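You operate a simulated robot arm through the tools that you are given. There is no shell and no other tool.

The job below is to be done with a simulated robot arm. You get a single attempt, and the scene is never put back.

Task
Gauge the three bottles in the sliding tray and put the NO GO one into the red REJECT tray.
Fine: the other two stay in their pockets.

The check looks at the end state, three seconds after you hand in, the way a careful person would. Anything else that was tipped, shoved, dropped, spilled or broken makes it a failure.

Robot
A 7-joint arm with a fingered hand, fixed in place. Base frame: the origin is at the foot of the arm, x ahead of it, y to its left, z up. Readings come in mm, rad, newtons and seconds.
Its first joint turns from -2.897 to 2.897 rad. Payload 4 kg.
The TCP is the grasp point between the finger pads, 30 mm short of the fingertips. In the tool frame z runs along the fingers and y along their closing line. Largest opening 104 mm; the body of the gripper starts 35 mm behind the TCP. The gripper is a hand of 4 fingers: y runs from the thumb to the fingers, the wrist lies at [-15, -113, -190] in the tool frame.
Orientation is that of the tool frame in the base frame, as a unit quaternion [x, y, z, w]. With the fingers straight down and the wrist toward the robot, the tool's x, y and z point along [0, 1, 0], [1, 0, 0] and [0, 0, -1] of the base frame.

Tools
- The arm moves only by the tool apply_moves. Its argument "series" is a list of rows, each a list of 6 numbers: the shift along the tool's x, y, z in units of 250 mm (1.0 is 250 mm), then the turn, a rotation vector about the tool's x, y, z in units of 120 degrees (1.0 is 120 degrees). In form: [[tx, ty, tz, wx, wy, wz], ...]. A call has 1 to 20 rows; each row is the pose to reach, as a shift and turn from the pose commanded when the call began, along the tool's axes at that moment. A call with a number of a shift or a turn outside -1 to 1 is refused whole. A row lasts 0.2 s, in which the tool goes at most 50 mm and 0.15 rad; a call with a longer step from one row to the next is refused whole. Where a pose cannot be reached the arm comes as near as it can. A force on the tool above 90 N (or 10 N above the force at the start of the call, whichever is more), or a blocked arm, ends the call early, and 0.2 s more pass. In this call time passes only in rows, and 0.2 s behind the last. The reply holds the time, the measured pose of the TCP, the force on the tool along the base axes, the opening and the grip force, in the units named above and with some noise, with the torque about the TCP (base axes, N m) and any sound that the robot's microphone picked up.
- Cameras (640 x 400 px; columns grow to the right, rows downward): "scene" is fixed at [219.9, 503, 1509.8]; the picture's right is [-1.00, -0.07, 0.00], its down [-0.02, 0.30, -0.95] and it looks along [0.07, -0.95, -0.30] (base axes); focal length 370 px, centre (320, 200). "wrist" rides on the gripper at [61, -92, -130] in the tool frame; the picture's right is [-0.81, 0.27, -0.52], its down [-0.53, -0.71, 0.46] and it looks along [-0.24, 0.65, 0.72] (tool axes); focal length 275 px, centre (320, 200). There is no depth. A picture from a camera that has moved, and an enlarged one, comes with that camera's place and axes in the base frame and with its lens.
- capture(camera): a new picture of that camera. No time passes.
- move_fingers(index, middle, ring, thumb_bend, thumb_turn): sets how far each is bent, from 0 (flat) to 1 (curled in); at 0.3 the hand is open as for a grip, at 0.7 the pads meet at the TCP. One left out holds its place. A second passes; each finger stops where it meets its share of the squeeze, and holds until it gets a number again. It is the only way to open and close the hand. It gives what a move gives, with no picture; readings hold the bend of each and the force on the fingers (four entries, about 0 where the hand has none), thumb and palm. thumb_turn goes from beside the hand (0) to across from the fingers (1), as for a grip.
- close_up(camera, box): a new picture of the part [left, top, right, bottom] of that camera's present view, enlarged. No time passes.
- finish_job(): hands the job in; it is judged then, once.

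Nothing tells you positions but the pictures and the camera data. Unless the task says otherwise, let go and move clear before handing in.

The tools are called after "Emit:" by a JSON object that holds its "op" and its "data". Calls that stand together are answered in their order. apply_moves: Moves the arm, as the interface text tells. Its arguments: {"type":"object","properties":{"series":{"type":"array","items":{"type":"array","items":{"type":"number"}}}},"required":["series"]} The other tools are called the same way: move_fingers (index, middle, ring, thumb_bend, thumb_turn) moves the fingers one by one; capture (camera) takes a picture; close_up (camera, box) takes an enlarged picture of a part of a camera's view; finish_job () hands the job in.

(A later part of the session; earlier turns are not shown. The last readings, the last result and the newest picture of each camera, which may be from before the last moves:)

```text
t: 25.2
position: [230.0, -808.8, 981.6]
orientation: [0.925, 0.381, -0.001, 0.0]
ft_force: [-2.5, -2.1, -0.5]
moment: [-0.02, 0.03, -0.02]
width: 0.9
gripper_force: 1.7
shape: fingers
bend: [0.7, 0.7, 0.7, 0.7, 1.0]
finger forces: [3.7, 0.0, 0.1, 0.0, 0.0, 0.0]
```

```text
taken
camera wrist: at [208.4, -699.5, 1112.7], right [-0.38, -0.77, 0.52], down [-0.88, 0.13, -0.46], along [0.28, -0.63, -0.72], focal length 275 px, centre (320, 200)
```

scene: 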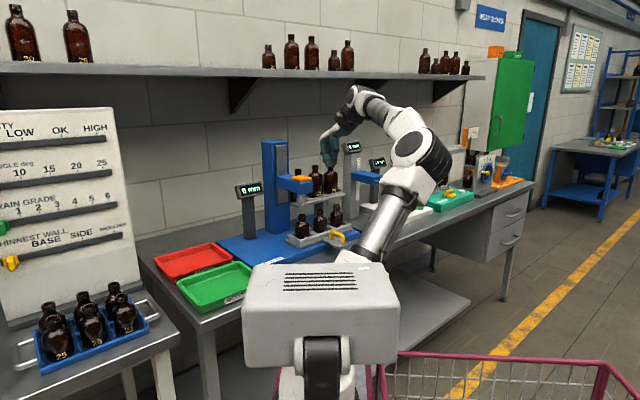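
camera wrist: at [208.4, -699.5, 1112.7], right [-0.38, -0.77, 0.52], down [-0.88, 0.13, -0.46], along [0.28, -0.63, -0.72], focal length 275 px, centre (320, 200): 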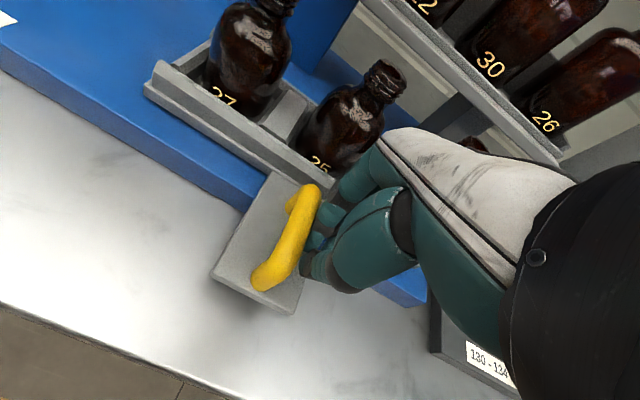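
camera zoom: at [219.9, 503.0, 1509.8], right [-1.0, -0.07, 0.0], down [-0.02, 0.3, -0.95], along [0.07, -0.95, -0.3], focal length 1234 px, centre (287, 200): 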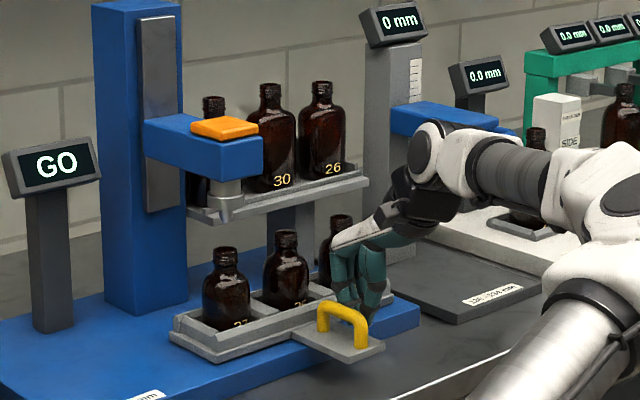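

Contact made at about 4 N and the tray is sliding freely. I'll push another 60 mm smoothly and then check.

Emit:
{"op": "apply_moves", "data": {"series": [[0.016, 0, 0, 0, 0, 0], [0.034, 0, 0, 0, 0, 0], [0.054, 0, 0, 0, 0, 0], [0.074, 0, 0, 0, 0, 0], [0.094, 0, 0, 0, 0, 0], [0.114, 0, 0, 0, 0, 0], [0.134, 0, 0, 0, 0, 0], [0.154, 0, 0, 0, 0, 0], [0.174, 0, 0, 0, 0, 0], [0.194, 0, 0, 0, 0, 0], [0.214, 0, 0, 0, 0, 0], [0.229, 0, 0, 0, 0, 0], [0.24, 0, 0, 0, 0, 0]]}}

Emit:
{"op": "close_up", "data": {"camera": "scene", "box": [240, 150, 380, 270]}}

Emit:
{"op": "capture", "data": {"camera": "wrist"}}

```text
t: 28.0
position: [273.5, -765.6, 981.9]
orientation: [0.924, 0.382, 0.0, 0.0]
ft_force: [-0.7, -1.1, 0.4]
moment: [-0.02, -0.06, -0.03]
width: 1.0
gripper_force: 1.0
shape: fingers
bend: [0.7, 0.7, 0.7, 0.7, 1.0]
finger forces: [1.5, 0.0, 0.0, 0.0, 0.0, 0.0]
```

```text
3.33 times, centred on (310, 210) of scene
camera zoom: at [219.9, 503.0, 1509.8], right [-1.0, -0.07, 0.0], down [-0.02, 0.3, -0.95], along [0.07, -0.95, -0.3], focal length 1234 px, centre (353, 167)
```

zoom: 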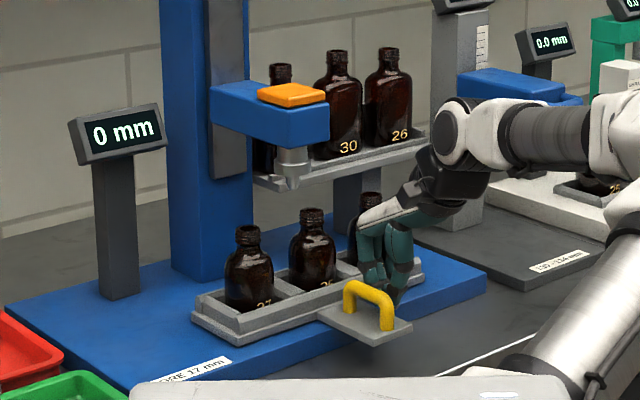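

```text
taken
camera wrist: at [251.1, -656.6, 1112.4], right [-0.38, -0.77, 0.52], down [-0.88, 0.13, -0.46], along [0.28, -0.63, -0.72], focal length 275 px, centre (320, 200)
```

wrist: 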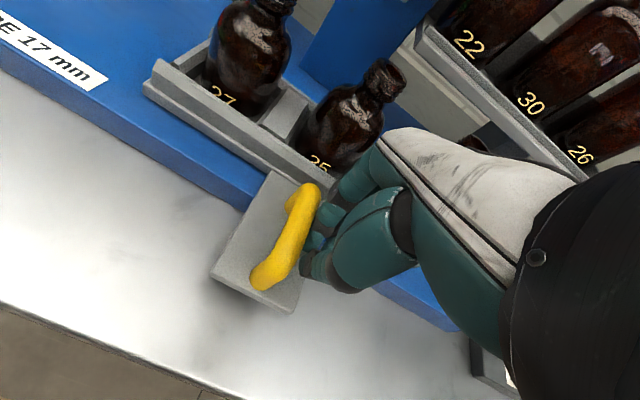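

The tray has moved about 64 mm and the display has reset to 0 mm. Bottle 25's mouth still needs roughly 26 mm, so I'll push 22 mm and then fine-tune.

Emit:
{"op": "apply_moves", "data": {"series": [[0.012, 0, 0, 0, 0, 0], [0.028, 0, 0, 0, 0, 0], [0.044, 0, 0, 0, 0, 0], [0.06, 0, 0, 0, 0, 0], [0.076, 0, 0, 0, 0, 0], [0.088, 0, 0, 0, 0, 0]]}}

Emit:
{"op": "close_up", "data": {"camera": "scene", "box": [275, 185, 345, 235]}}

Emit:
{"op": "close_up", "data": {"camera": "scene", "box": [240, 150, 380, 270]}}

```text
t: 29.4
position: [289.3, -750.1, 981.6]
orientation: [0.924, 0.382, 0.0, 0.002]
ft_force: [0.5, 0.3, 0.2]
moment: [0.04, -0.02, 0.03]
width: 1.1
gripper_force: 0.1
shape: fingers
bend: [0.7, 0.7, 0.7, 0.7, 1.0]
finger forces: [0.1, 0.0, 0.1, 0.1, 0.0, 0.0]
```

```text
8.00 times, centred on (310, 210) of scene
camera zoom: at [219.9, 503.0, 1509.8], right [-1.0, -0.07, 0.0], down [-0.02, 0.3, -0.95], along [0.07, -0.95, -0.3], focal length 2962 px, centre (400, 120)
```

zoom: 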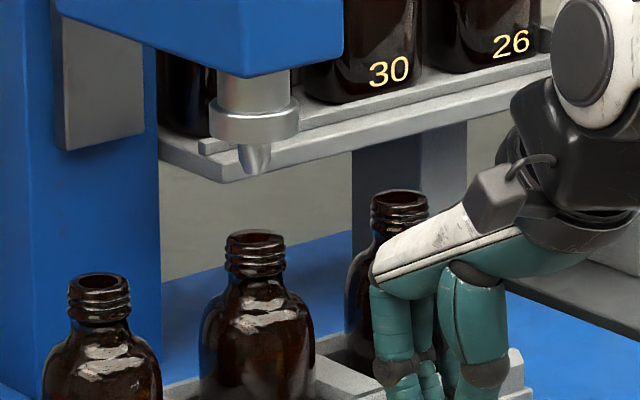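

```text
3.33 times, centred on (310, 210) of scene
camera zoom: at [219.9, 503.0, 1509.8], right [-1.0, -0.07, 0.0], down [-0.02, 0.3, -0.95], along [0.07, -0.95, -0.3], focal length 1234 px, centre (353, 167)
```

zoom: 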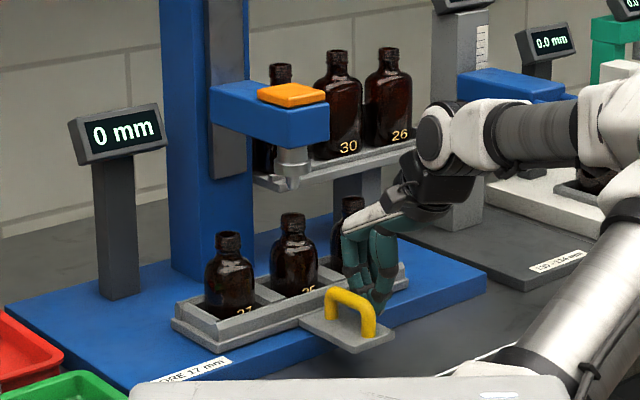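

Bottle 25 clicked into place: its mouth is centred under the pin and the finger force has dropped to zero. I'll back away from the handle, rise, and go back over the pad.

Emit:
{"op": "apply_moves", "data": {"series": [[-0.03, 0, 0, 0, 0, 0], [-0.03, -0.1, 0, 0, 0, 0], [-0.03, -0.2, 0, 0, 0, 0], [-0.03, -0.2, -0.18, 0, 0, 0], [0.0, -0.2, -0.36, 0, 0, 0], [0.05, -0.2, -0.54, 0, 0, 0], [0.1, -0.2, -0.72, 0, 0, 0], [0.1, -0.2, -0.88, 0, 0, 0], [0.1, -0.2, -1.0, 0, 0, 0]]}}

Emit:
{"op": "close_up", "data": {"camera": "scene", "box": [240, 130, 380, 270]}}

```text
t: 31.4
position: [271.5, -696.0, 1233.2]
orientation: [0.925, 0.381, 0.0, 0.001]
ft_force: [0.7, -0.7, 0.0]
moment: [0.04, -0.01, 0.01]
width: 1.2
gripper_force: 0.1
shape: fingers
bend: [0.7, 0.7, 0.7, 0.7, 1.0]
finger forces: [0.0, 0.1, 0.0, 0.0, 0.0, 0.1]
```

```text
2.86 times, centred on (310, 200) of scene
camera zoom: at [219.9, 503.0, 1509.8], right [-1.0, -0.07, 0.0], down [-0.02, 0.3, -0.95], along [0.07, -0.95, -0.3], focal length 1058 px, centre (349, 200)
```

zoom: 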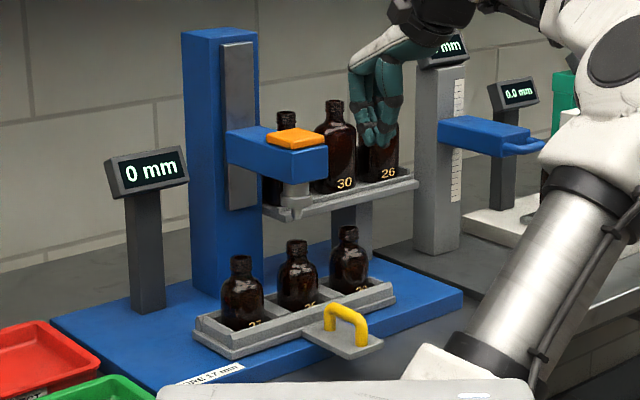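

The tray sits neatly with bottle 25 under the pin. I'll go forward over the pad again and come down to just above contact.

Emit:
{"op": "apply_moves", "data": {"series": [[0, 0, -0.06, 0, 0, 0], [0, 0.16, -0.06, 0, 0, 0], [0, 0.32, -0.06, 0, 0, 0], [0, 0.48, -0.06, 0, 0, 0], [0, 0.632, -0.06, 0, 0, 0], [0, 0.632, 0.0, 0, 0, 0], [0, 0.632, 0.05, 0, 0, 0]]}}

Emit:
{"op": "apply_moves", "data": {"series": [[0, 0, 0.012, 0, 0, 0], [0, 0, 0.024, 0, 0, 0], [0, 0, 0.036, 0, 0, 0], [0, 0, 0.048, 0, 0, 0], [0, 0, 0.06, 0, 0, 0], [0, 0, 0.072, 0, 0, 0]]}}

Emit:
{"op": "close_up", "data": {"camera": "scene", "box": [235, 165, 335, 230]}}

```text
t: 33.0
position: [383.9, -808.4, 1221.3]
orientation: [0.924, 0.382, 0.0, 0.0]
ft_force: [0.3, -0.2, 0.2]
moment: [0.04, -0.01, -0.01]
width: 0.9
gripper_force: 0.1
shape: fingers
bend: [0.7, 0.7, 0.7, 0.7, 1.0]
finger forces: [0.0, 0.0, 0.0, 0.0, 0.1, 0.0]
```

```text
t: 34.4
position: [384.1, -808.8, 1200.8]
orientation: [0.924, 0.382, 0.0, 0.001]
ft_force: [0.4, 0.0, 4.6]
moment: [0.08, 0.05, -0.02]
width: 0.8
gripper_force: 1.9
shape: fingers
bend: [0.7, 0.7, 0.7, 0.7, 1.0]
finger forces: [0.1, 0.0, 0.0, 0.1, 4.4, 0.0]
```

```text
6.15 times, centred on (285, 198) of scene
camera zoom: at [219.9, 503.0, 1509.8], right [-1.0, -0.07, 0.0], down [-0.02, 0.3, -0.95], along [0.07, -0.95, -0.3], focal length 2279 px, centre (535, 215)
```

zoom: 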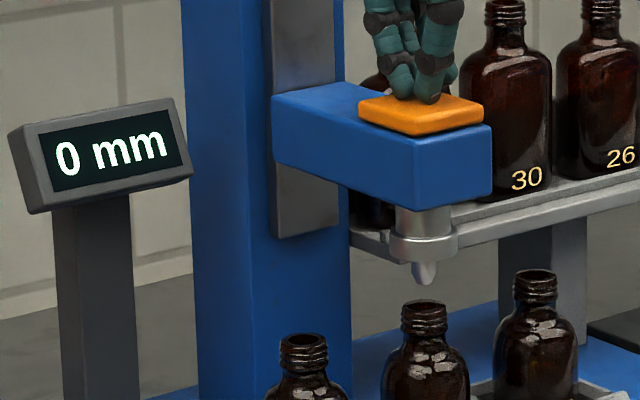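

The pin is centred over bottle 25. I'll press on in small steps, watching for a force rise that would mean the pin won't enter.

Emit:
{"op": "apply_moves", "data": {"series": [[0, 0, 0.01, 0, 0, 0], [0, 0, 0.02, 0, 0, 0], [0, 0, 0.03, 0, 0, 0], [0, 0, 0.04, 0, 0, 0]]}}

Emit:
{"op": "apply_moves", "data": {"series": [[0, 0, 0.006, 0, 0, 0], [0, 0, 0.012, 0, 0, 0], [0, 0, 0.018, 0, 0, 0], [0, 0, 0.024, 0, 0, 0]]}}

Emit:
{"op": "close_up", "data": {"camera": "scene", "box": [235, 165, 335, 230]}}

```text
t: 35.4
position: [383.3, -808.7, 1192.3]
orientation: [0.924, 0.382, 0.0, 0.001]
ft_force: [-1.4, -0.6, 4.6]
moment: [0.08, 0.07, 0.03]
width: 0.9
gripper_force: 2.9
shape: fingers
bend: [0.7, 0.7, 0.7, 0.7, 1.0]
finger forces: [0.3, 0.0, 0.1, 0.0, 4.9, 0.0]
```

```text
t: 36.4
position: [384.1, -807.4, 1185.9]
orientation: [0.924, 0.381, 0.0, 0.001]
ft_force: [-1.1, 0.3, 6.0]
moment: [0.05, -0.03, 0.03]
width: 0.9
gripper_force: 2.0
shape: fingers
bend: [0.7, 0.7, 0.7, 0.7, 1.0]
finger forces: [0.4, 0.0, 0.0, 0.1, 4.9, 0.0]
```

```text
6.15 times, centred on (285, 198) of scene
camera zoom: at [219.9, 503.0, 1509.8], right [-1.0, -0.07, 0.0], down [-0.02, 0.3, -0.95], along [0.07, -0.95, -0.3], focal length 2279 px, centre (535, 215)
```

zoom: 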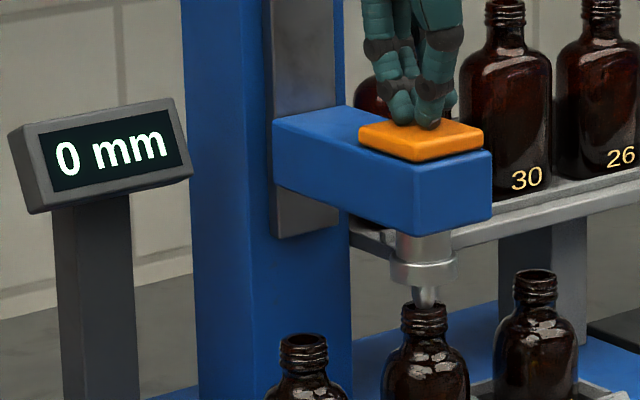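

The pin is at the mouth of bottle 25 with normal spring force. I'll continue carefully, 4 to 6 mm per call.

Emit:
{"op": "apply_moves", "data": {"series": [[0, 0, 0.006, 0, 0, 0], [0, 0, 0.012, 0, 0, 0], [0, 0, 0.018, 0, 0, 0], [0, 0, 0.024, 0, 0, 0]]}}

Emit:
{"op": "apply_moves", "data": {"series": [[0, 0, 0.006, 0, 0, 0], [0, 0, 0.012, 0, 0, 0], [0, 0, 0.018, 0, 0, 0]]}}

Emit:
{"op": "close_up", "data": {"camera": "scene", "box": [235, 165, 335, 230]}}

```text
t: 37.4
position: [383.2, -807.6, 1180.5]
orientation: [0.924, 0.382, 0.001, 0.001]
ft_force: [0.6, -0.6, 11.2]
moment: [0.05, -0.02, 0.02]
width: 0.7
gripper_force: 5.8
shape: fingers
bend: [0.7, 0.7, 0.7, 0.7, 1.0]
finger forces: [3.6, 0.1, 0.1, 0.0, 7.3, 0.0]
```

```text
t: 38.2
position: [382.9, -808.2, 1176.7]
orientation: [0.924, 0.382, 0.001, 0.001]
ft_force: [0.3, 2.4, 13.2]
moment: [0.16, -0.04, -0.02]
width: 0.7
gripper_force: 6.8
shape: fingers
bend: [0.7, 0.7, 0.7, 0.7, 1.0]
finger forces: [4.2, 0.2, 0.0, 0.0, 9.2, 0.0]
```

```text
6.15 times, centred on (285, 198) of scene
camera zoom: at [219.9, 503.0, 1509.8], right [-1.0, -0.07, 0.0], down [-0.02, 0.3, -0.95], along [0.07, -0.95, -0.3], focal length 2279 px, centre (535, 215)
```

zoom: 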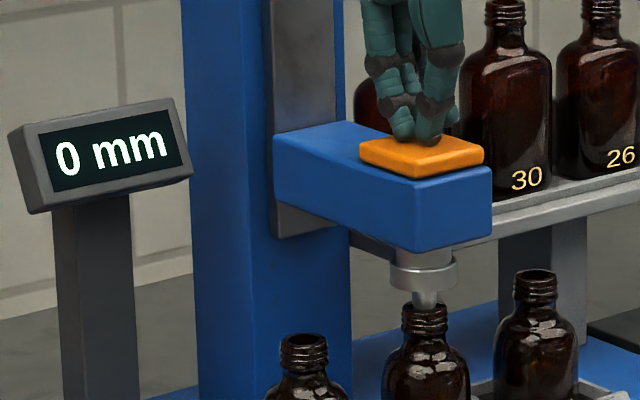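

Here the spring-loaded plug stops at the lip of bottle 25 while the carriage keeps moving, with force at 13 N. I'll check that the pin is truly centred before trusting this.

Emit:
{"op": "close_up", "data": {"camera": "scene", "box": [285, 185, 325, 225]}}

Emit:
{"op": "capture", "data": {"camera": "wrist"}}

```text
10.00 times, centred on (305, 205) of scene
camera zoom: at [219.9, 503.0, 1509.8], right [-1.0, -0.07, 0.0], down [-0.02, 0.3, -0.95], along [0.07, -0.95, -0.3], focal length 3703 px, centre (470, 150)
```

zoom: 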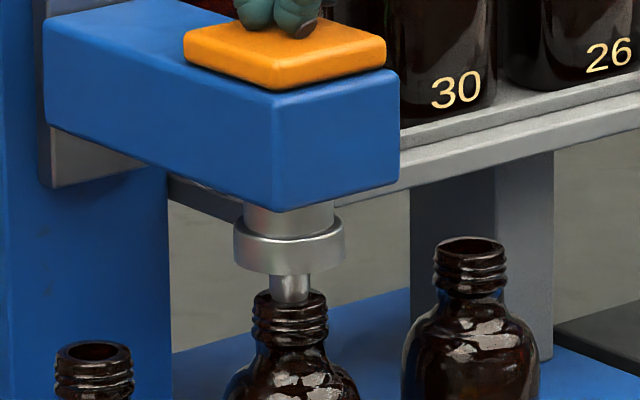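

```text
taken
camera wrist: at [361.0, -699.3, 1306.2], right [-0.38, -0.77, 0.52], down [-0.88, 0.13, -0.46], along [0.28, -0.63, -0.72], focal length 275 px, centre (320, 200)
```

wrist: 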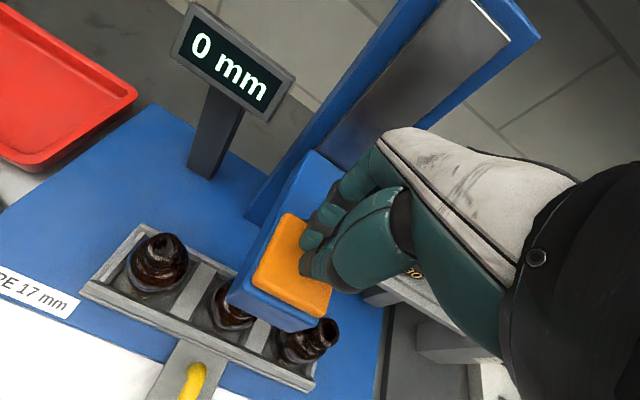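

The pin is centred at the mouth (both at column 290 or so) but only its tapered tip has gone in. I'll press the last few millimetres gently so the gauge gives its verdict.

Emit:
{"op": "apply_moves", "data": {"series": [[0, 0, 0.006, 0, 0, 0], [0, 0, 0.012, 0, 0, 0], [0, 0, 0.018, 0, 0, 0]]}}

Emit:
{"op": "close_up", "data": {"camera": "scene", "box": [235, 165, 335, 230]}}

```text
t: 39.0
position: [383.0, -807.7, 1170.5]
orientation: [0.924, 0.382, 0.001, 0.0]
ft_force: [-0.2, 0.6, 15.6]
moment: [0.11, -0.02, -0.01]
width: 0.8
gripper_force: 8.1
shape: fingers
bend: [0.7, 0.7, 0.7, 0.7, 1.0]
finger forces: [5.8, 0.3, 0.1, 0.0, 10.1, 0.1]
```

```text
6.15 times, centred on (285, 198) of scene
camera zoom: at [219.9, 503.0, 1509.8], right [-1.0, -0.07, 0.0], down [-0.02, 0.3, -0.95], along [0.07, -0.95, -0.3], focal length 2279 px, centre (535, 215)
```

zoom: 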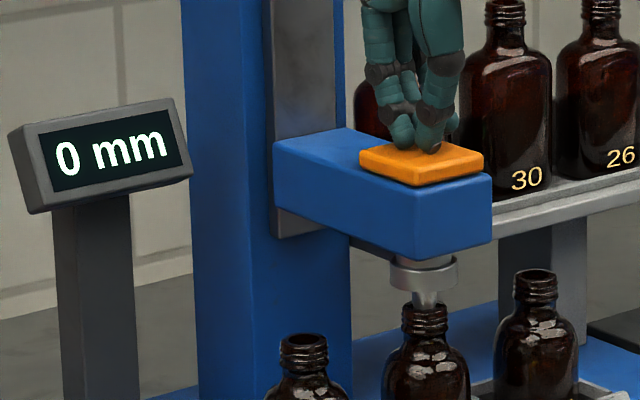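

Emit:
{"op": "apply_moves", "data": {"series": [[0, 0, 0.006, 0, 0, 0], [0, 0, 0.012, 0, 0, 0], [0, 0, 0.016, 0, 0, 0]]}}

Emit:
{"op": "close_up", "data": {"camera": "scene", "box": [235, 165, 335, 230]}}

```text
t: 39.8
position: [382.0, -807.4, 1167.2]
orientation: [0.924, 0.382, 0.0, 0.001]
ft_force: [-0.7, 0.5, 18.0]
moment: [0.11, 0.0, 0.0]
width: 0.5
gripper_force: 9.2
shape: fingers
bend: [0.7, 0.7, 0.7, 0.7, 1.0]
finger forces: [5.3, 0.3, 0.0, 0.1, 12.9, 0.1]
```

```text
6.15 times, centred on (285, 198) of scene
camera zoom: at [219.9, 503.0, 1509.8], right [-1.0, -0.07, 0.0], down [-0.02, 0.3, -0.95], along [0.07, -0.95, -0.3], focal length 2279 px, centre (535, 215)
```

zoom: 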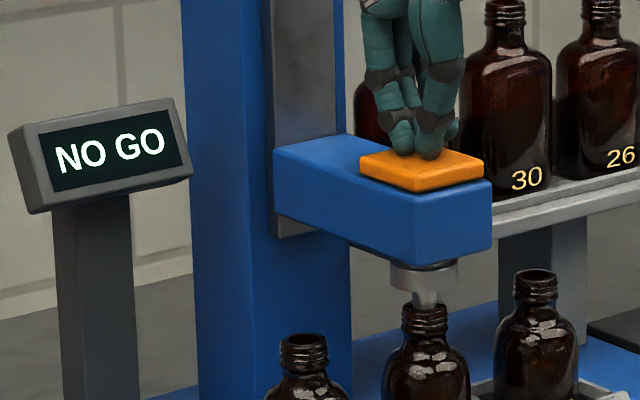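

Bottle 25 reads **NO GO**. I'll still gauge the third one to be sure, so I'm releasing the carriage slowly.

Emit:
{"op": "apply_moves", "data": {"series": [[0, 0, -0.02, 0, 0, 0], [0, 0, -0.045, 0, 0, 0], [0, 0, -0.07, 0, 0, 0], [0, 0, -0.1, 0, 0, 0], [0, 0, -0.13, 0, 0, 0], [0, 0, -0.16, 0, 0, 0], [0, 0, -0.192, 0, 0, 0], [0, 0, -0.224, 0, 0, 0], [0, 0, -0.26, 0, 0, 0], [0, 0, -0.32, 0, 0, 0]]}}

Emit:
{"op": "close_up", "data": {"camera": "scene", "box": [220, 140, 360, 260]}}

```text
t: 42.0
position: [381.9, -809.0, 1246.6]
orientation: [0.924, 0.382, 0.0, 0.0]
ft_force: [0.1, -0.1, -1.1]
moment: [0.01, 0.0, -0.02]
width: 1.2
gripper_force: 0.1
shape: fingers
bend: [0.7, 0.7, 0.7, 0.7, 1.0]
finger forces: [0.1, 0.1, 0.1, 0.1, 0.0, 0.1]
```

```text
3.33 times, centred on (290, 200) of scene
camera zoom: at [219.9, 503.0, 1509.8], right [-1.0, -0.07, 0.0], down [-0.02, 0.3, -0.95], along [0.07, -0.95, -0.3], focal length 1234 px, centre (420, 200)
```

zoom: 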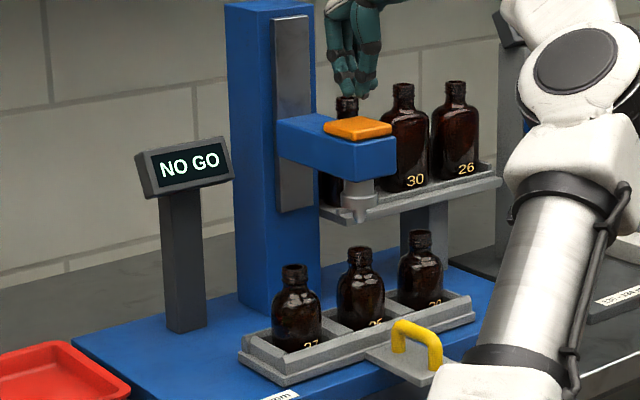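

The carriage is back up. I'll back out and come down beside the handle again for the next slide.

Emit:
{"op": "apply_moves", "data": {"series": [[0, -0.15, 0, 0, 0, 0], [0, -0.3, 0, 0, 0, 0], [-0.06, -0.45, 0, 0, 0, 0], [-0.15, -0.6, 0, 0, 0, 0], [-0.24, -0.6, 0.16, 0, 0, 0], [-0.24, -0.6, 0.34, 0, 0, 0], [-0.24, -0.6, 0.52, 0, 0, 0], [-0.24, -0.6, 0.7, 0, 0, 0], [-0.24, -0.6, 0.86, 0, 0, 0], [-0.24, -0.6, 1.0, 0, 0, 0]]}}

Emit:
{"op": "capture", "data": {"camera": "wrist"}}

Emit:
{"op": "close_up", "data": {"camera": "scene", "box": [240, 150, 380, 270]}}

```text
t: 44.2
position: [236.6, -744.1, 994.4]
orientation: [0.924, 0.382, 0.0, 0.001]
ft_force: [0.8, 0.0, 0.1]
moment: [0.01, 0.0, -0.04]
width: 0.8
gripper_force: 0.0
shape: fingers
bend: [0.7, 0.7, 0.7, 0.7, 1.0]
finger forces: [0.0, 0.1, 0.1, 0.0, 0.1, 0.1]
```

```text
taken
camera wrist: at [214.1, -635.5, 1125.3], right [-0.38, -0.77, 0.52], down [-0.88, 0.13, -0.46], along [0.28, -0.63, -0.72], focal length 275 px, centre (320, 200)
```

wrist: 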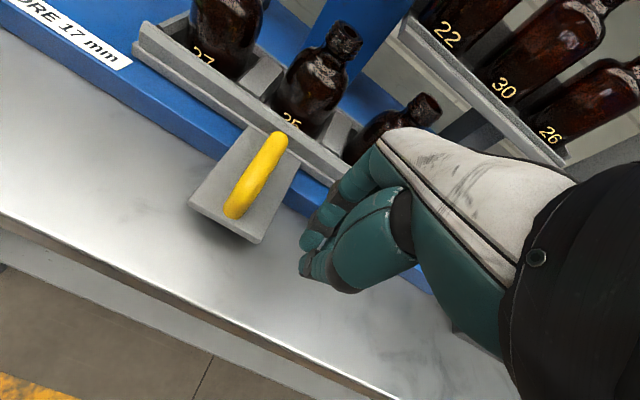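

```text
3.33 times, centred on (310, 210) of scene
camera zoom: at [219.9, 503.0, 1509.8], right [-1.0, -0.07, 0.0], down [-0.02, 0.3, -0.95], along [0.07, -0.95, -0.3], focal length 1234 px, centre (353, 167)
```

zoom: 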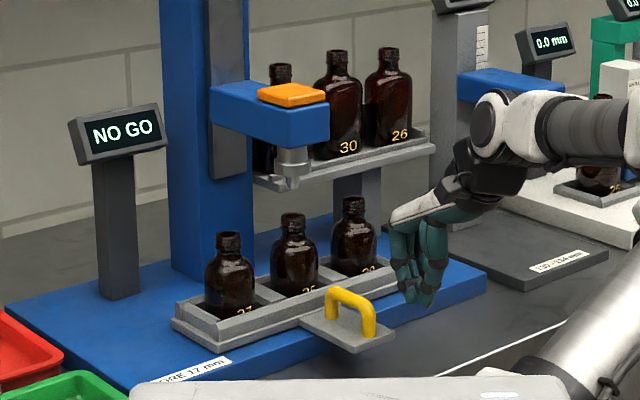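

The handle is just to the left of the fingers. I'll line up with it and push another pitch, slowly.

Emit:
{"op": "apply_moves", "data": {"series": [[0, 0.09, 0.025, 0, 0, 0], [0, 0.172, 0.05, 0, 0, 0], [0.04, 0.172, 0.05, 0, 0, 0], [0.08, 0.172, 0.05, 0, 0, 0], [0.1, 0.172, 0.05, 0, 0, 0], [0.12, 0.172, 0.05, 0, 0, 0], [0.135, 0.172, 0.05, 0, 0, 0], [0.15, 0.172, 0.05, 0, 0, 0], [0.168, 0.172, 0.05, 0, 0, 0], [0.188, 0.172, 0.05, 0, 0, 0], [0.208, 0.172, 0.05, 0, 0, 0], [0.228, 0.172, 0.05, 0, 0, 0], [0.248, 0.172, 0.05, 0, 0, 0], [0.268, 0.172, 0.05, 0, 0, 0], [0.288, 0.172, 0.05, 0, 0, 0], [0.308, 0.172, 0.05, 0, 0, 0], [0.328, 0.172, 0.05, 0, 0, 0], [0.348, 0.172, 0.05, 0, 0, 0], [0.364, 0.172, 0.05, 0, 0, 0], [0.376, 0.172, 0.05, 0, 0, 0]]}}

Emit:
{"op": "close_up", "data": {"camera": "scene", "box": [220, 150, 360, 270]}}

Emit:
{"op": "capture", "data": {"camera": "wrist"}}

```text
t: 48.4
position: [331.8, -710.1, 984.1]
orientation: [0.925, 0.381, -0.001, 0.001]
ft_force: [-1.1, -0.6, 0.7]
moment: [0.03, -0.03, 0.0]
width: 1.2
gripper_force: 0.0
shape: fingers
bend: [0.7, 0.7, 0.7, 0.7, 1.0]
finger forces: [1.4, 0.0, 0.0, 0.1, 0.0, 0.1]
```

```text
3.33 times, centred on (290, 210) of scene
camera zoom: at [219.9, 503.0, 1509.8], right [-1.0, -0.07, 0.0], down [-0.02, 0.3, -0.95], along [0.07, -0.95, -0.3], focal length 1234 px, centre (420, 167)
```

zoom: 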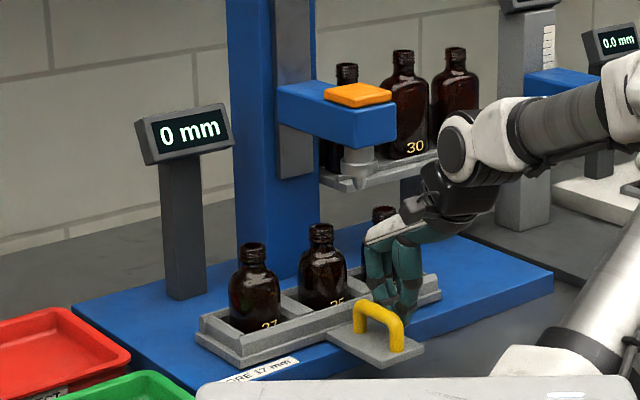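

```text
taken
camera wrist: at [309.6, -599.9, 1114.6], right [-0.38, -0.77, 0.52], down [-0.88, 0.13, -0.46], along [0.28, -0.63, -0.72], focal length 275 px, centre (320, 200)
```

wrist: 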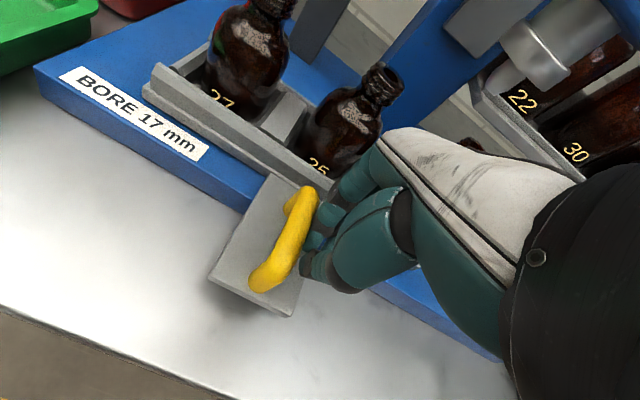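

The tray has moved about 57 mm of the second pitch. I'll push about 25 mm more and check.

Emit:
{"op": "apply_moves", "data": {"series": [[0.014, 0, 0, 0, 0, 0], [0.032, 0, 0, 0, 0, 0], [0.05, 0, 0, 0, 0, 0], [0.068, 0, 0, 0, 0, 0], [0.084, 0, 0, 0, 0, 0], [0.1, 0, 0, 0, 0, 0], [0.112, 0, 0, 0, 0, 0]]}}

Emit:
{"op": "close_up", "data": {"camera": "scene", "box": [275, 185, 345, 235]}}

Emit:
{"op": "close_up", "data": {"camera": "scene", "box": [220, 150, 360, 270]}}

```text
t: 50.0
position: [352.6, -688.2, 984.1]
orientation: [0.924, 0.382, 0.0, 0.001]
ft_force: [-0.2, -0.6, -0.4]
moment: [0.01, -0.02, 0.04]
width: 1.1
gripper_force: 0.0
shape: fingers
bend: [0.7, 0.7, 0.7, 0.7, 1.0]
finger forces: [0.0, 0.0, 0.1, 0.0, 0.0, 0.0]
```

```text
8.00 times, centred on (310, 210) of scene
camera zoom: at [219.9, 503.0, 1509.8], right [-1.0, -0.07, 0.0], down [-0.02, 0.3, -0.95], along [0.07, -0.95, -0.3], focal length 2962 px, centre (400, 120)
```

zoom: 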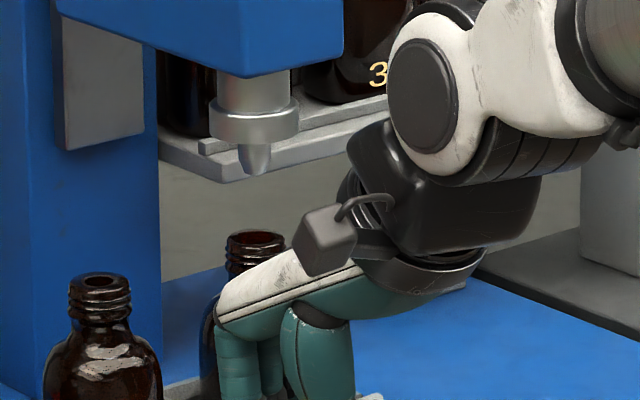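

```text
3.33 times, centred on (290, 210) of scene
camera zoom: at [219.9, 503.0, 1509.8], right [-1.0, -0.07, 0.0], down [-0.02, 0.3, -0.95], along [0.07, -0.95, -0.3], focal length 1234 px, centre (420, 167)
```

zoom: 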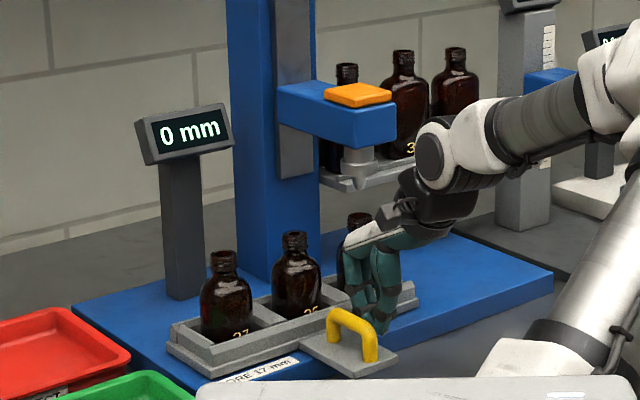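

The tray clicked into its third position, with the third bottle's mouth centred under the pin. I'll back off, rise and go over the pad again.

Emit:
{"op": "apply_moves", "data": {"series": [[-0.03, 0, 0, 0, 0, 0], [-0.03, -0.1, 0, 0, 0, 0], [-0.03, -0.2, 0, 0, 0, 0], [-0.03, -0.2, -0.18, 0, 0, 0], [-0.08, -0.2, -0.36, 0, 0, 0], [-0.14, -0.2, -0.54, 0, 0, 0], [-0.2, -0.2, -0.7, 0, 0, 0], [-0.255, -0.2, -0.86, 0, 0, 0], [-0.255, -0.2, -1.0, 0, 0, 0]]}}

Emit:
{"op": "apply_moves", "data": {"series": [[0, 0, -0.05, 0, 0, 0], [0, 0.16, -0.06, 0, 0, 0], [0, 0.32, -0.06, 0, 0, 0], [0, 0.48, -0.06, 0, 0, 0], [0, 0.628, -0.06, 0, 0, 0], [0, 0.628, 0.0, 0, 0, 0], [0, 0.628, 0.05, 0, 0, 0]]}}

Emit:
{"op": "close_up", "data": {"camera": "scene", "box": [220, 130, 360, 260]}}

```text
t: 52.0
position: [271.6, -701.5, 1233.2]
orientation: [0.924, 0.382, 0.0, 0.001]
ft_force: [-1.3, -0.4, 0.3]
moment: [0.02, 0.01, -0.03]
width: 1.0
gripper_force: 0.1
shape: fingers
bend: [0.7, 0.7, 0.7, 0.7, 1.0]
finger forces: [0.0, 0.0, 0.0, 0.1, 0.0, 0.0]
```

```text
t: 53.6
position: [381.1, -809.9, 1222.8]
orientation: [0.924, 0.381, 0.0, 0.001]
ft_force: [0.9, 0.2, -0.1]
moment: [0.0, 0.0, 0.0]
width: 1.1
gripper_force: 0.0
shape: fingers
bend: [0.7, 0.7, 0.7, 0.7, 1.0]
finger forces: [0.1, 0.1, 0.0, 0.0, 0.1, 0.1]
```

```text
3.08 times, centred on (290, 195) of scene
camera zoom: at [219.9, 503.0, 1509.8], right [-1.0, -0.07, 0.0], down [-0.02, 0.3, -0.95], along [0.07, -0.95, -0.3], focal length 1139 px, centre (412, 215)
```

zoom: 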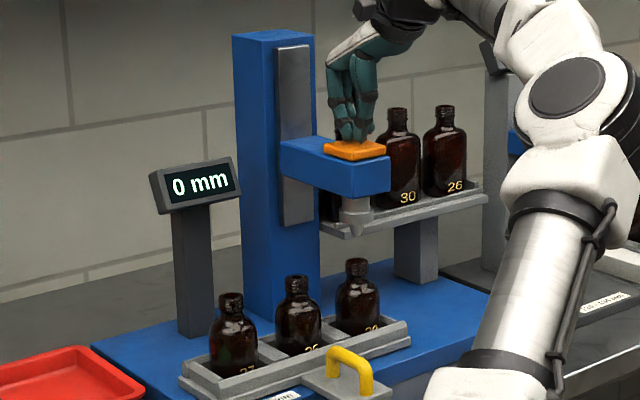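

The fingertips are just above the pad and the third bottle is under the pin. I'll press down in stages.

Emit:
{"op": "apply_moves", "data": {"series": [[0, 0, 0.014, 0, 0, 0], [0, 0, 0.028, 0, 0, 0], [0, 0, 0.042, 0, 0, 0], [0, 0, 0.056, 0, 0, 0], [0, 0, 0.07, 0, 0, 0], [0, 0, 0.084, 0, 0, 0], [0, 0, 0.098, 0, 0, 0], [0, 0, 0.112, 0, 0, 0]]}}

Emit:
{"op": "close_up", "data": {"camera": "scene", "box": [235, 165, 335, 230]}}

```text
t: 55.4
position: [381.5, -808.0, 1194.2]
orientation: [0.924, 0.381, 0.0, 0.001]
ft_force: [-0.7, -0.1, 5.3]
moment: [0.07, 0.06, -0.01]
width: 1.4
gripper_force: 2.3
shape: fingers
bend: [0.7, 0.7, 0.7, 0.7, 1.0]
finger forces: [0.2, 0.0, 0.1, 0.0, 4.7, 0.1]
```

```text
6.15 times, centred on (285, 198) of scene
camera zoom: at [219.9, 503.0, 1509.8], right [-1.0, -0.07, 0.0], down [-0.02, 0.3, -0.95], along [0.07, -0.95, -0.3], focal length 2279 px, centre (535, 215)
```

zoom: 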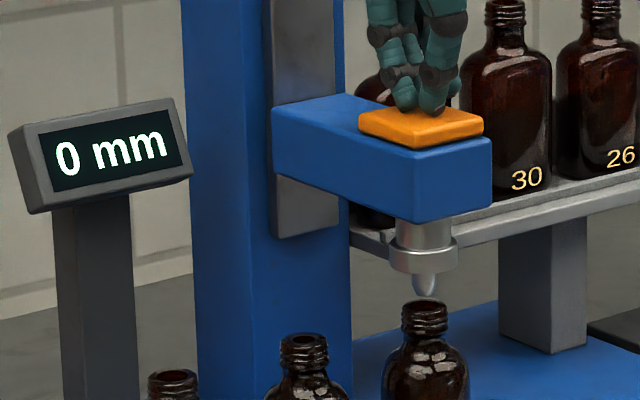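

Emit:
{"op": "apply_moves", "data": {"series": [[0, 0, 0.008, 0, 0, 0], [0, 0, 0.016, 0, 0, 0], [0, 0, 0.024, 0, 0, 0], [0, 0, 0.032, 0, 0, 0], [0, 0, 0.04, 0, 0, 0], [0, 0, 0.048, 0, 0, 0], [0, 0, 0.056, 0, 0, 0]]}}

Emit:
{"op": "close_up", "data": {"camera": "scene", "box": [235, 165, 335, 230]}}

```text
t: 57.0
position: [381.3, -809.7, 1179.5]
orientation: [0.924, 0.381, 0.0, 0.0]
ft_force: [-1.3, 1.0, 6.4]
moment: [0.08, 0.07, -0.01]
width: 1.4
gripper_force: 3.0
shape: fingers
bend: [0.7, 0.7, 0.7, 0.7, 1.0]
finger forces: [0.1, 0.1, 0.0, 0.1, 5.8, 0.0]
```

```text
6.15 times, centred on (285, 198) of scene
camera zoom: at [219.9, 503.0, 1509.8], right [-1.0, -0.07, 0.0], down [-0.02, 0.3, -0.95], along [0.07, -0.95, -0.3], focal length 2279 px, centre (535, 215)
```

zoom: 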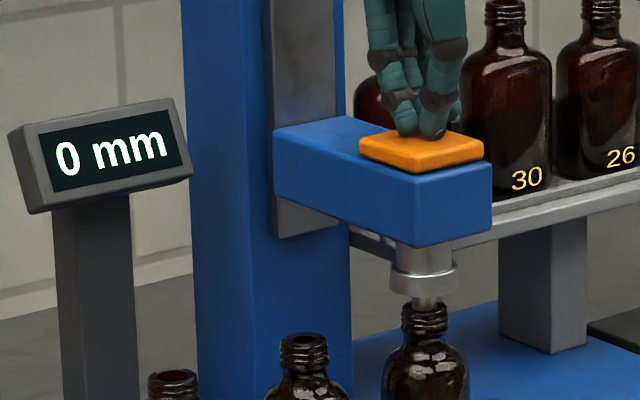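

The pin is entering the third bottle with only spring force, about 6 N. I'll press the last 12 mm.

Emit:
{"op": "apply_moves", "data": {"series": [[0, 0, 0.008, 0, 0, 0], [0, 0, 0.016, 0, 0, 0], [0, 0, 0.024, 0, 0, 0], [0, 0, 0.032, 0, 0, 0], [0, 0, 0.04, 0, 0, 0], [0, 0, 0.048, 0, 0, 0]]}}

Emit:
{"op": "close_up", "data": {"camera": "scene", "box": [235, 165, 335, 230]}}

```text
t: 58.4
position: [381.3, -809.6, 1168.0]
orientation: [0.924, 0.382, 0.0, 0.001]
ft_force: [-0.4, 0.8, 6.7]
moment: [0.12, 0.04, 0.0]
width: 1.1
gripper_force: 3.1
shape: fingers
bend: [0.7, 0.7, 0.7, 0.7, 1.0]
finger forces: [0.0, 0.0, 0.0, 0.1, 6.6, 0.0]
```

```text
6.15 times, centred on (285, 198) of scene
camera zoom: at [219.9, 503.0, 1509.8], right [-1.0, -0.07, 0.0], down [-0.02, 0.3, -0.95], along [0.07, -0.95, -0.3], focal length 2279 px, centre (535, 215)
```

zoom: 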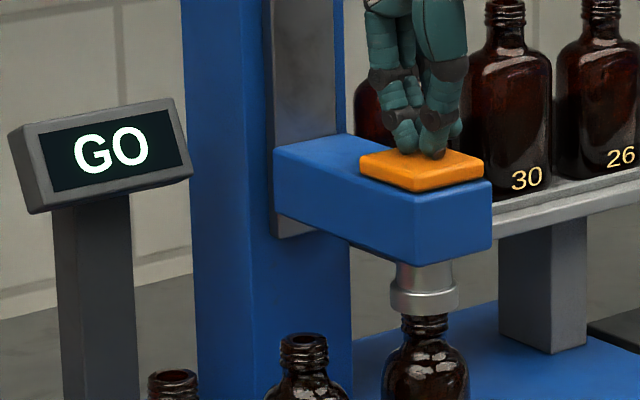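

The third bottle reads **GO**, so bottle 25 in the middle is the reject. I'll release the carriage slowly, back out, and open the hand for the pick.

Emit:
{"op": "apply_moves", "data": {"series": [[0, 0, -0.02, 0, 0, 0], [0, 0, -0.045, 0, 0, 0], [0, 0, -0.07, 0, 0, 0], [0, 0, -0.1, 0, 0, 0], [0, 0, -0.13, 0, 0, 0], [0, 0, -0.16, 0, 0, 0], [0, 0, -0.192, 0, 0, 0], [0, 0, -0.224, 0, 0, 0], [0, 0, -0.26, 0, 0, 0], [0, 0, -0.32, 0, 0, 0], [0, -0.15, -0.32, 0, 0, 0], [0, -0.3, -0.32, 0, 0, 0], [0, -0.45, -0.32, 0, 0, 0], [0.1, -0.6, -0.32, 0, 0, 0], [0.2, -0.7, -0.32, 0, 0, 0], [0.36, -0.7, -0.32, 0, 0, 0]]}}

Emit:
{"op": "move_fingers", "data": {"index": 0.3, "middle": 0.3, "ring": 0.3, "thumb_bend": 0.3, "thumb_turn": 1}}

Emit:
{"op": "capture", "data": {"camera": "wrist"}}

Emit:
{"op": "capture", "data": {"camera": "scene"}}

```text
t: 61.8
position: [320.8, -623.6, 1246.0]
orientation: [0.924, 0.382, 0.0, 0.001]
ft_force: [-0.2, -0.5, -0.3]
moment: [0.02, 0.03, 0.05]
width: 1.3
gripper_force: 0.1
shape: fingers
bend: [0.7, 0.7, 0.7, 0.7, 1.0]
finger forces: [0.0, 0.1, 0.1, 0.1, 0.1, 0.1]
```

```text
t: 62.8
position: [322.2, -624.3, 1245.9]
orientation: [0.924, 0.382, 0.0, 0.0]
ft_force: [0.3, -1.3, -0.7]
moment: [-0.01, 0.0, 0.02]
width: 102.7
gripper_force: 0.0
shape: fingers
bend: [0.3, 0.3, 0.3, 0.3, 0.98]
finger forces: [0.1, 0.0, 0.0, 0.0, 0.0, 0.0]
```

```text
taken
camera wrist: at [299.8, -515.3, 1376.8], right [-0.38, -0.77, 0.52], down [-0.88, 0.13, -0.46], along [0.28, -0.63, -0.72], focal length 275 px, centre (320, 200)
```

wrist: 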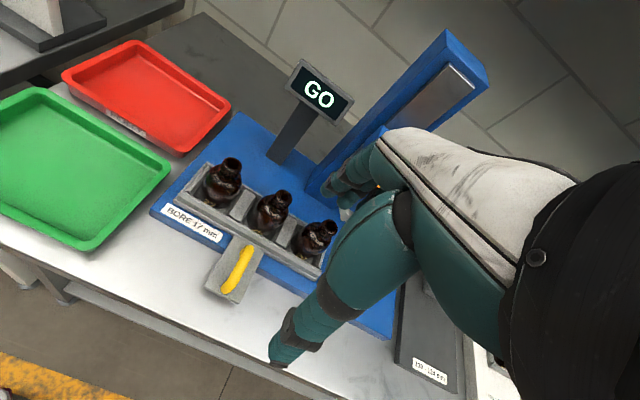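

```text
taken
```

scene: 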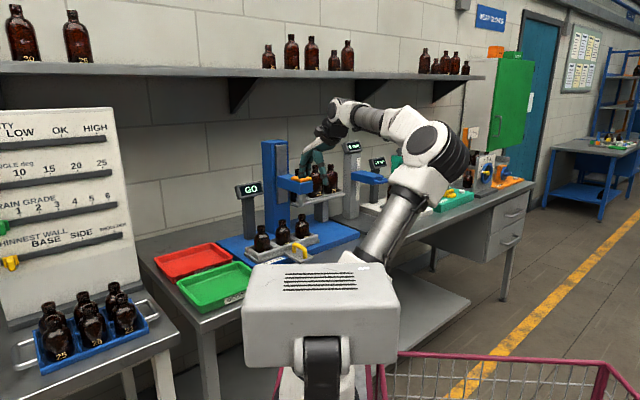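

All three are gauged: 27 GO, 25 NO GO, 20 GO. Bottle 25 sits one pitch to the left of the plug, so I'll zoom in to place it exactly.

Emit:
{"op": "close_up", "data": {"camera": "wrist", "box": [160, 130, 360, 310]}}

Emit:
{"op": "close_up", "data": {"camera": "scene", "box": [235, 175, 335, 265]}}

Emit:
{"op": "close_up", "data": {"camera": "wrist", "box": [0, 20, 240, 270]}}

```text
2.22 times, centred on (260, 220) of wrist
camera zoom: at [299.8, -515.3, 1376.8], right [-0.38, -0.77, 0.52], down [-0.88, 0.13, -0.46], along [0.28, -0.63, -0.72], focal length 612 px, centre (453, 156)
```

zoom: 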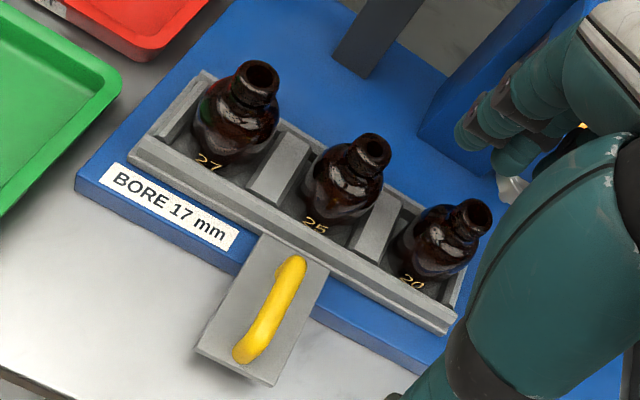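

```text
4.44 times, centred on (285, 220) of scene
camera zoom: at [219.9, 503.0, 1509.8], right [-1.0, -0.07, 0.0], down [-0.02, 0.3, -0.95], along [0.07, -0.95, -0.3], focal length 1646 px, centre (476, 111)
```

zoom: 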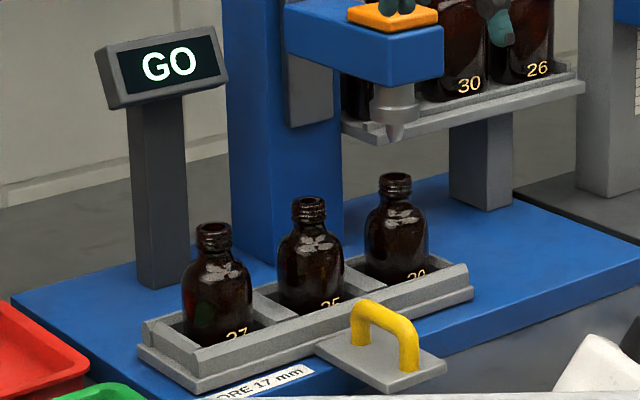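

```text
1.60 times, centred on (120, 145) of wrist
camera zoom: at [299.8, -515.3, 1376.8], right [-0.38, -0.77, 0.52], down [-0.88, 0.13, -0.46], along [0.28, -0.63, -0.72], focal length 440 px, centre (640, 288)
```

zoom: 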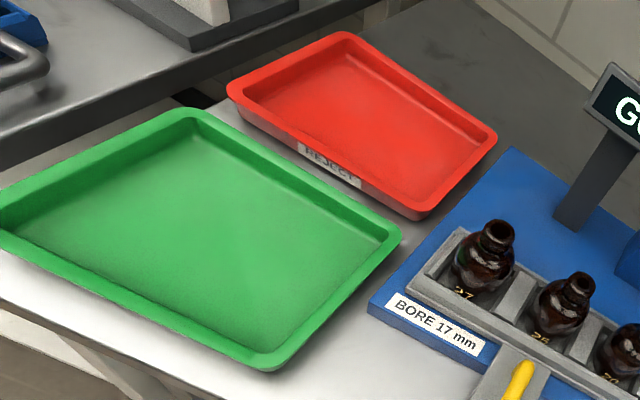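

I place bottle 25 near (450, -750) with its mouth at about z 1031. Before going in I want to see the open hand's real shape, to be sure it clears the carriage and bottle 20.

Emit:
{"op": "close_up", "data": {"camera": "scene", "box": [280, 85, 400, 205]}}

Emit:
{"op": "close_up", "data": {"camera": "wrist", "box": [260, 110, 440, 380]}}

```text
3.33 times, centred on (340, 145) of scene
camera zoom: at [219.9, 503.0, 1509.8], right [-1.0, -0.07, 0.0], down [-0.02, 0.3, -0.95], along [0.07, -0.95, -0.3], focal length 1234 px, centre (253, 383)
```

zoom: 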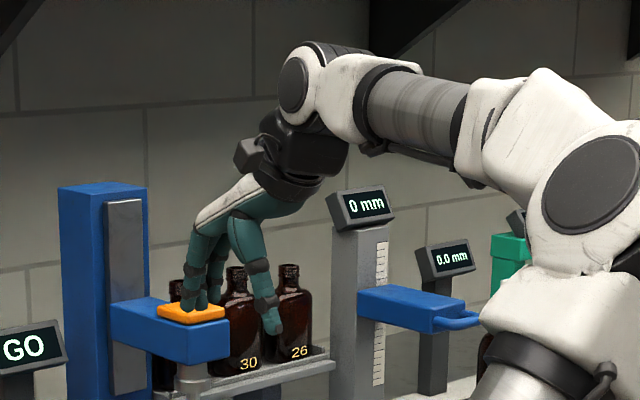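

```text
1.48 times, centred on (350, 245) of wrist
camera zoom: at [299.8, -515.3, 1376.8], right [-0.38, -0.77, 0.52], down [-0.88, 0.13, -0.46], along [0.28, -0.63, -0.72], focal length 408 px, centre (276, 133)
```

zoom: 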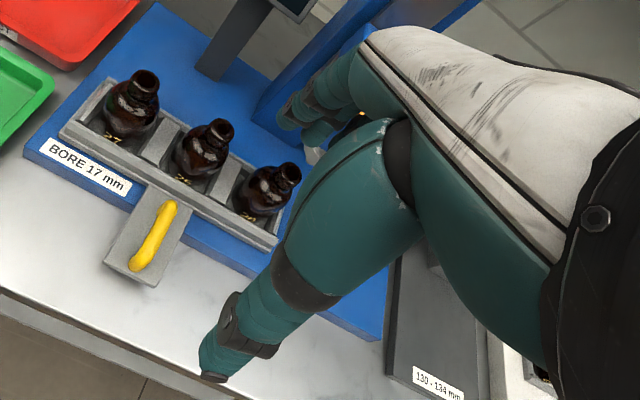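

Emit:
{"op": "close_up", "data": {"camera": "scene", "box": [305, 120, 375, 190]}}

```text
5.71 times, centred on (340, 155) of scene
camera zoom: at [219.9, 503.0, 1509.8], right [-1.0, -0.07, 0.0], down [-0.02, 0.3, -0.95], along [0.07, -0.95, -0.3], focal length 2116 px, centre (206, 457)
```

zoom: 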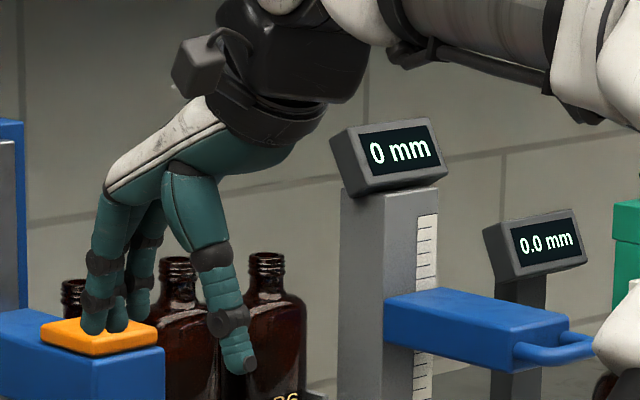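

The three fingers sit at about x +7, -10 and -27 in the tool frame, with the thumb near -2. I'll centre the bottle about 6 mm toward the ring side so all three touch it, which also leaves more room beside the carriage. I'll go above bottle 25 and stop with the tips over its mouth.

Emit:
{"op": "apply_moves", "data": {"series": [[0.013, 0.15, 0, 0, 0, 0], [0.026, 0.3, 0, 0, 0, 0], [0.026, 0.45, 0, 0, 0, 0], [0.026, 0.6, 0, 0, 0, 0], [0.026, 0.717, 0, 0, 0, 0], [0.026, 0.717, 0.14, 0, 0, 0], [0.026, 0.717, 0.28, 0, 0, 0], [0.026, 0.717, 0.42, 0, 0, 0], [0.026, 0.717, 0.52, 0, 0, 0], [0.026, 0.717, 0.6, 0, 0, 0]]}}

Emit:
{"op": "capture", "data": {"camera": "wrist"}}

Emit:
{"op": "close_up", "data": {"camera": "scene", "box": [230, 140, 350, 260]}}

```text
t: 65.0
position: [453.5, -744.3, 1097.5]
orientation: [0.924, 0.382, 0.001, 0.0]
ft_force: [-0.6, 0.3, -0.2]
moment: [0.0, 0.0, 0.01]
width: 102.9
gripper_force: 0.0
shape: fingers
bend: [0.3, 0.3, 0.3, 0.3, 0.98]
finger forces: [0.0, 0.1, 0.0, 0.0, 0.0, 0.0]
```

```text
taken
camera wrist: at [431.9, -635.4, 1227.9], right [-0.38, -0.77, 0.52], down [-0.88, 0.13, -0.46], along [0.28, -0.63, -0.72], focal length 275 px, centre (320, 200)
```

wrist: 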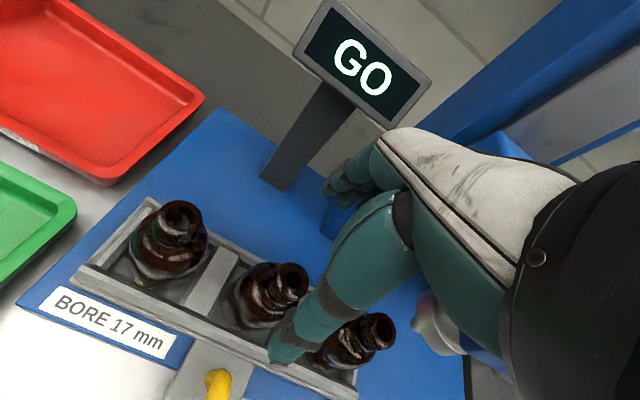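

```text
3.33 times, centred on (290, 200) of scene
camera zoom: at [219.9, 503.0, 1509.8], right [-1.0, -0.07, 0.0], down [-0.02, 0.3, -0.95], along [0.07, -0.95, -0.3], focal length 1234 px, centre (420, 200)
```

zoom: 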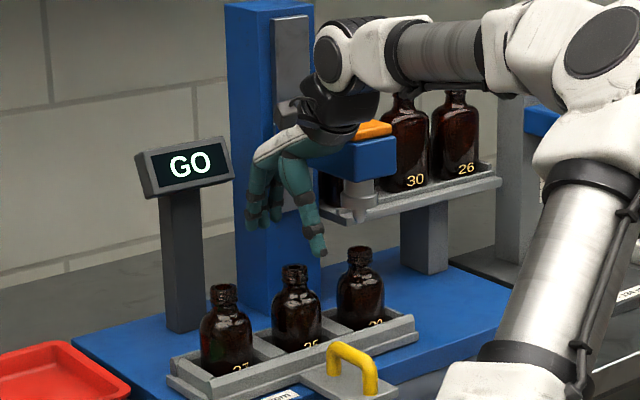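

The hand is above bottle 25 with the thumb in front and fingers behind, and no contact forces. I'll lower around the bottle, slowing toward the end.

Emit:
{"op": "apply_moves", "data": {"series": [[-0.002, -0.004, 0.08, 0, 0, 0], [-0.002, -0.004, 0.16, 0, 0, 0], [-0.002, -0.004, 0.22, 0, 0, 0], [-0.002, -0.004, 0.26, 0, 0, 0], [-0.002, -0.004, 0.29, 0, 0, 0]]}}

Emit:
{"op": "capture", "data": {"camera": "wrist"}}

Emit:
{"op": "close_up", "data": {"camera": "scene", "box": [250, 160, 350, 260]}}

```text
t: 66.2
position: [451.8, -744.4, 1023.8]
orientation: [0.924, 0.383, 0.0, 0.0]
ft_force: [-0.9, 0.1, -0.2]
moment: [-0.02, 0.02, 0.0]
width: 102.7
gripper_force: 0.1
shape: fingers
bend: [0.3, 0.3, 0.3, 0.3, 0.98]
finger forces: [0.1, 0.0, 0.1, 0.0, 0.0, 0.0]
```

```text
taken
camera wrist: at [429.5, -635.7, 1155.3], right [-0.38, -0.77, 0.52], down [-0.88, 0.13, -0.46], along [0.28, -0.63, -0.72], focal length 275 px, centre (320, 200)
```

wrist: 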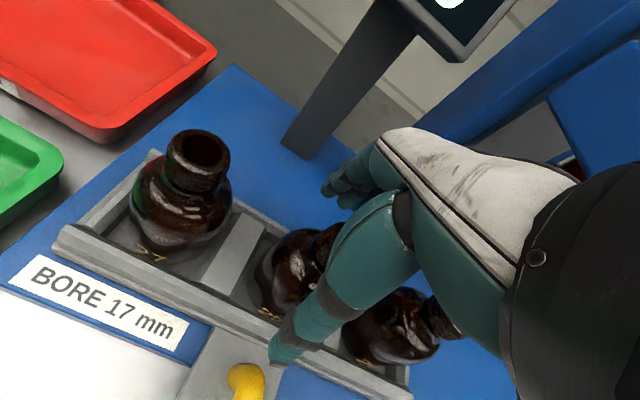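

```text
4.00 times, centred on (300, 210) of scene
camera zoom: at [219.9, 503.0, 1509.8], right [-1.0, -0.07, 0.0], down [-0.02, 0.3, -0.95], along [0.07, -0.95, -0.3], focal length 1481 px, centre (400, 160)
```

zoom: 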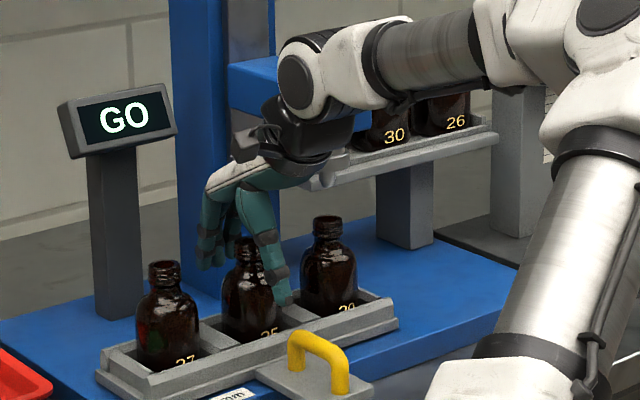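

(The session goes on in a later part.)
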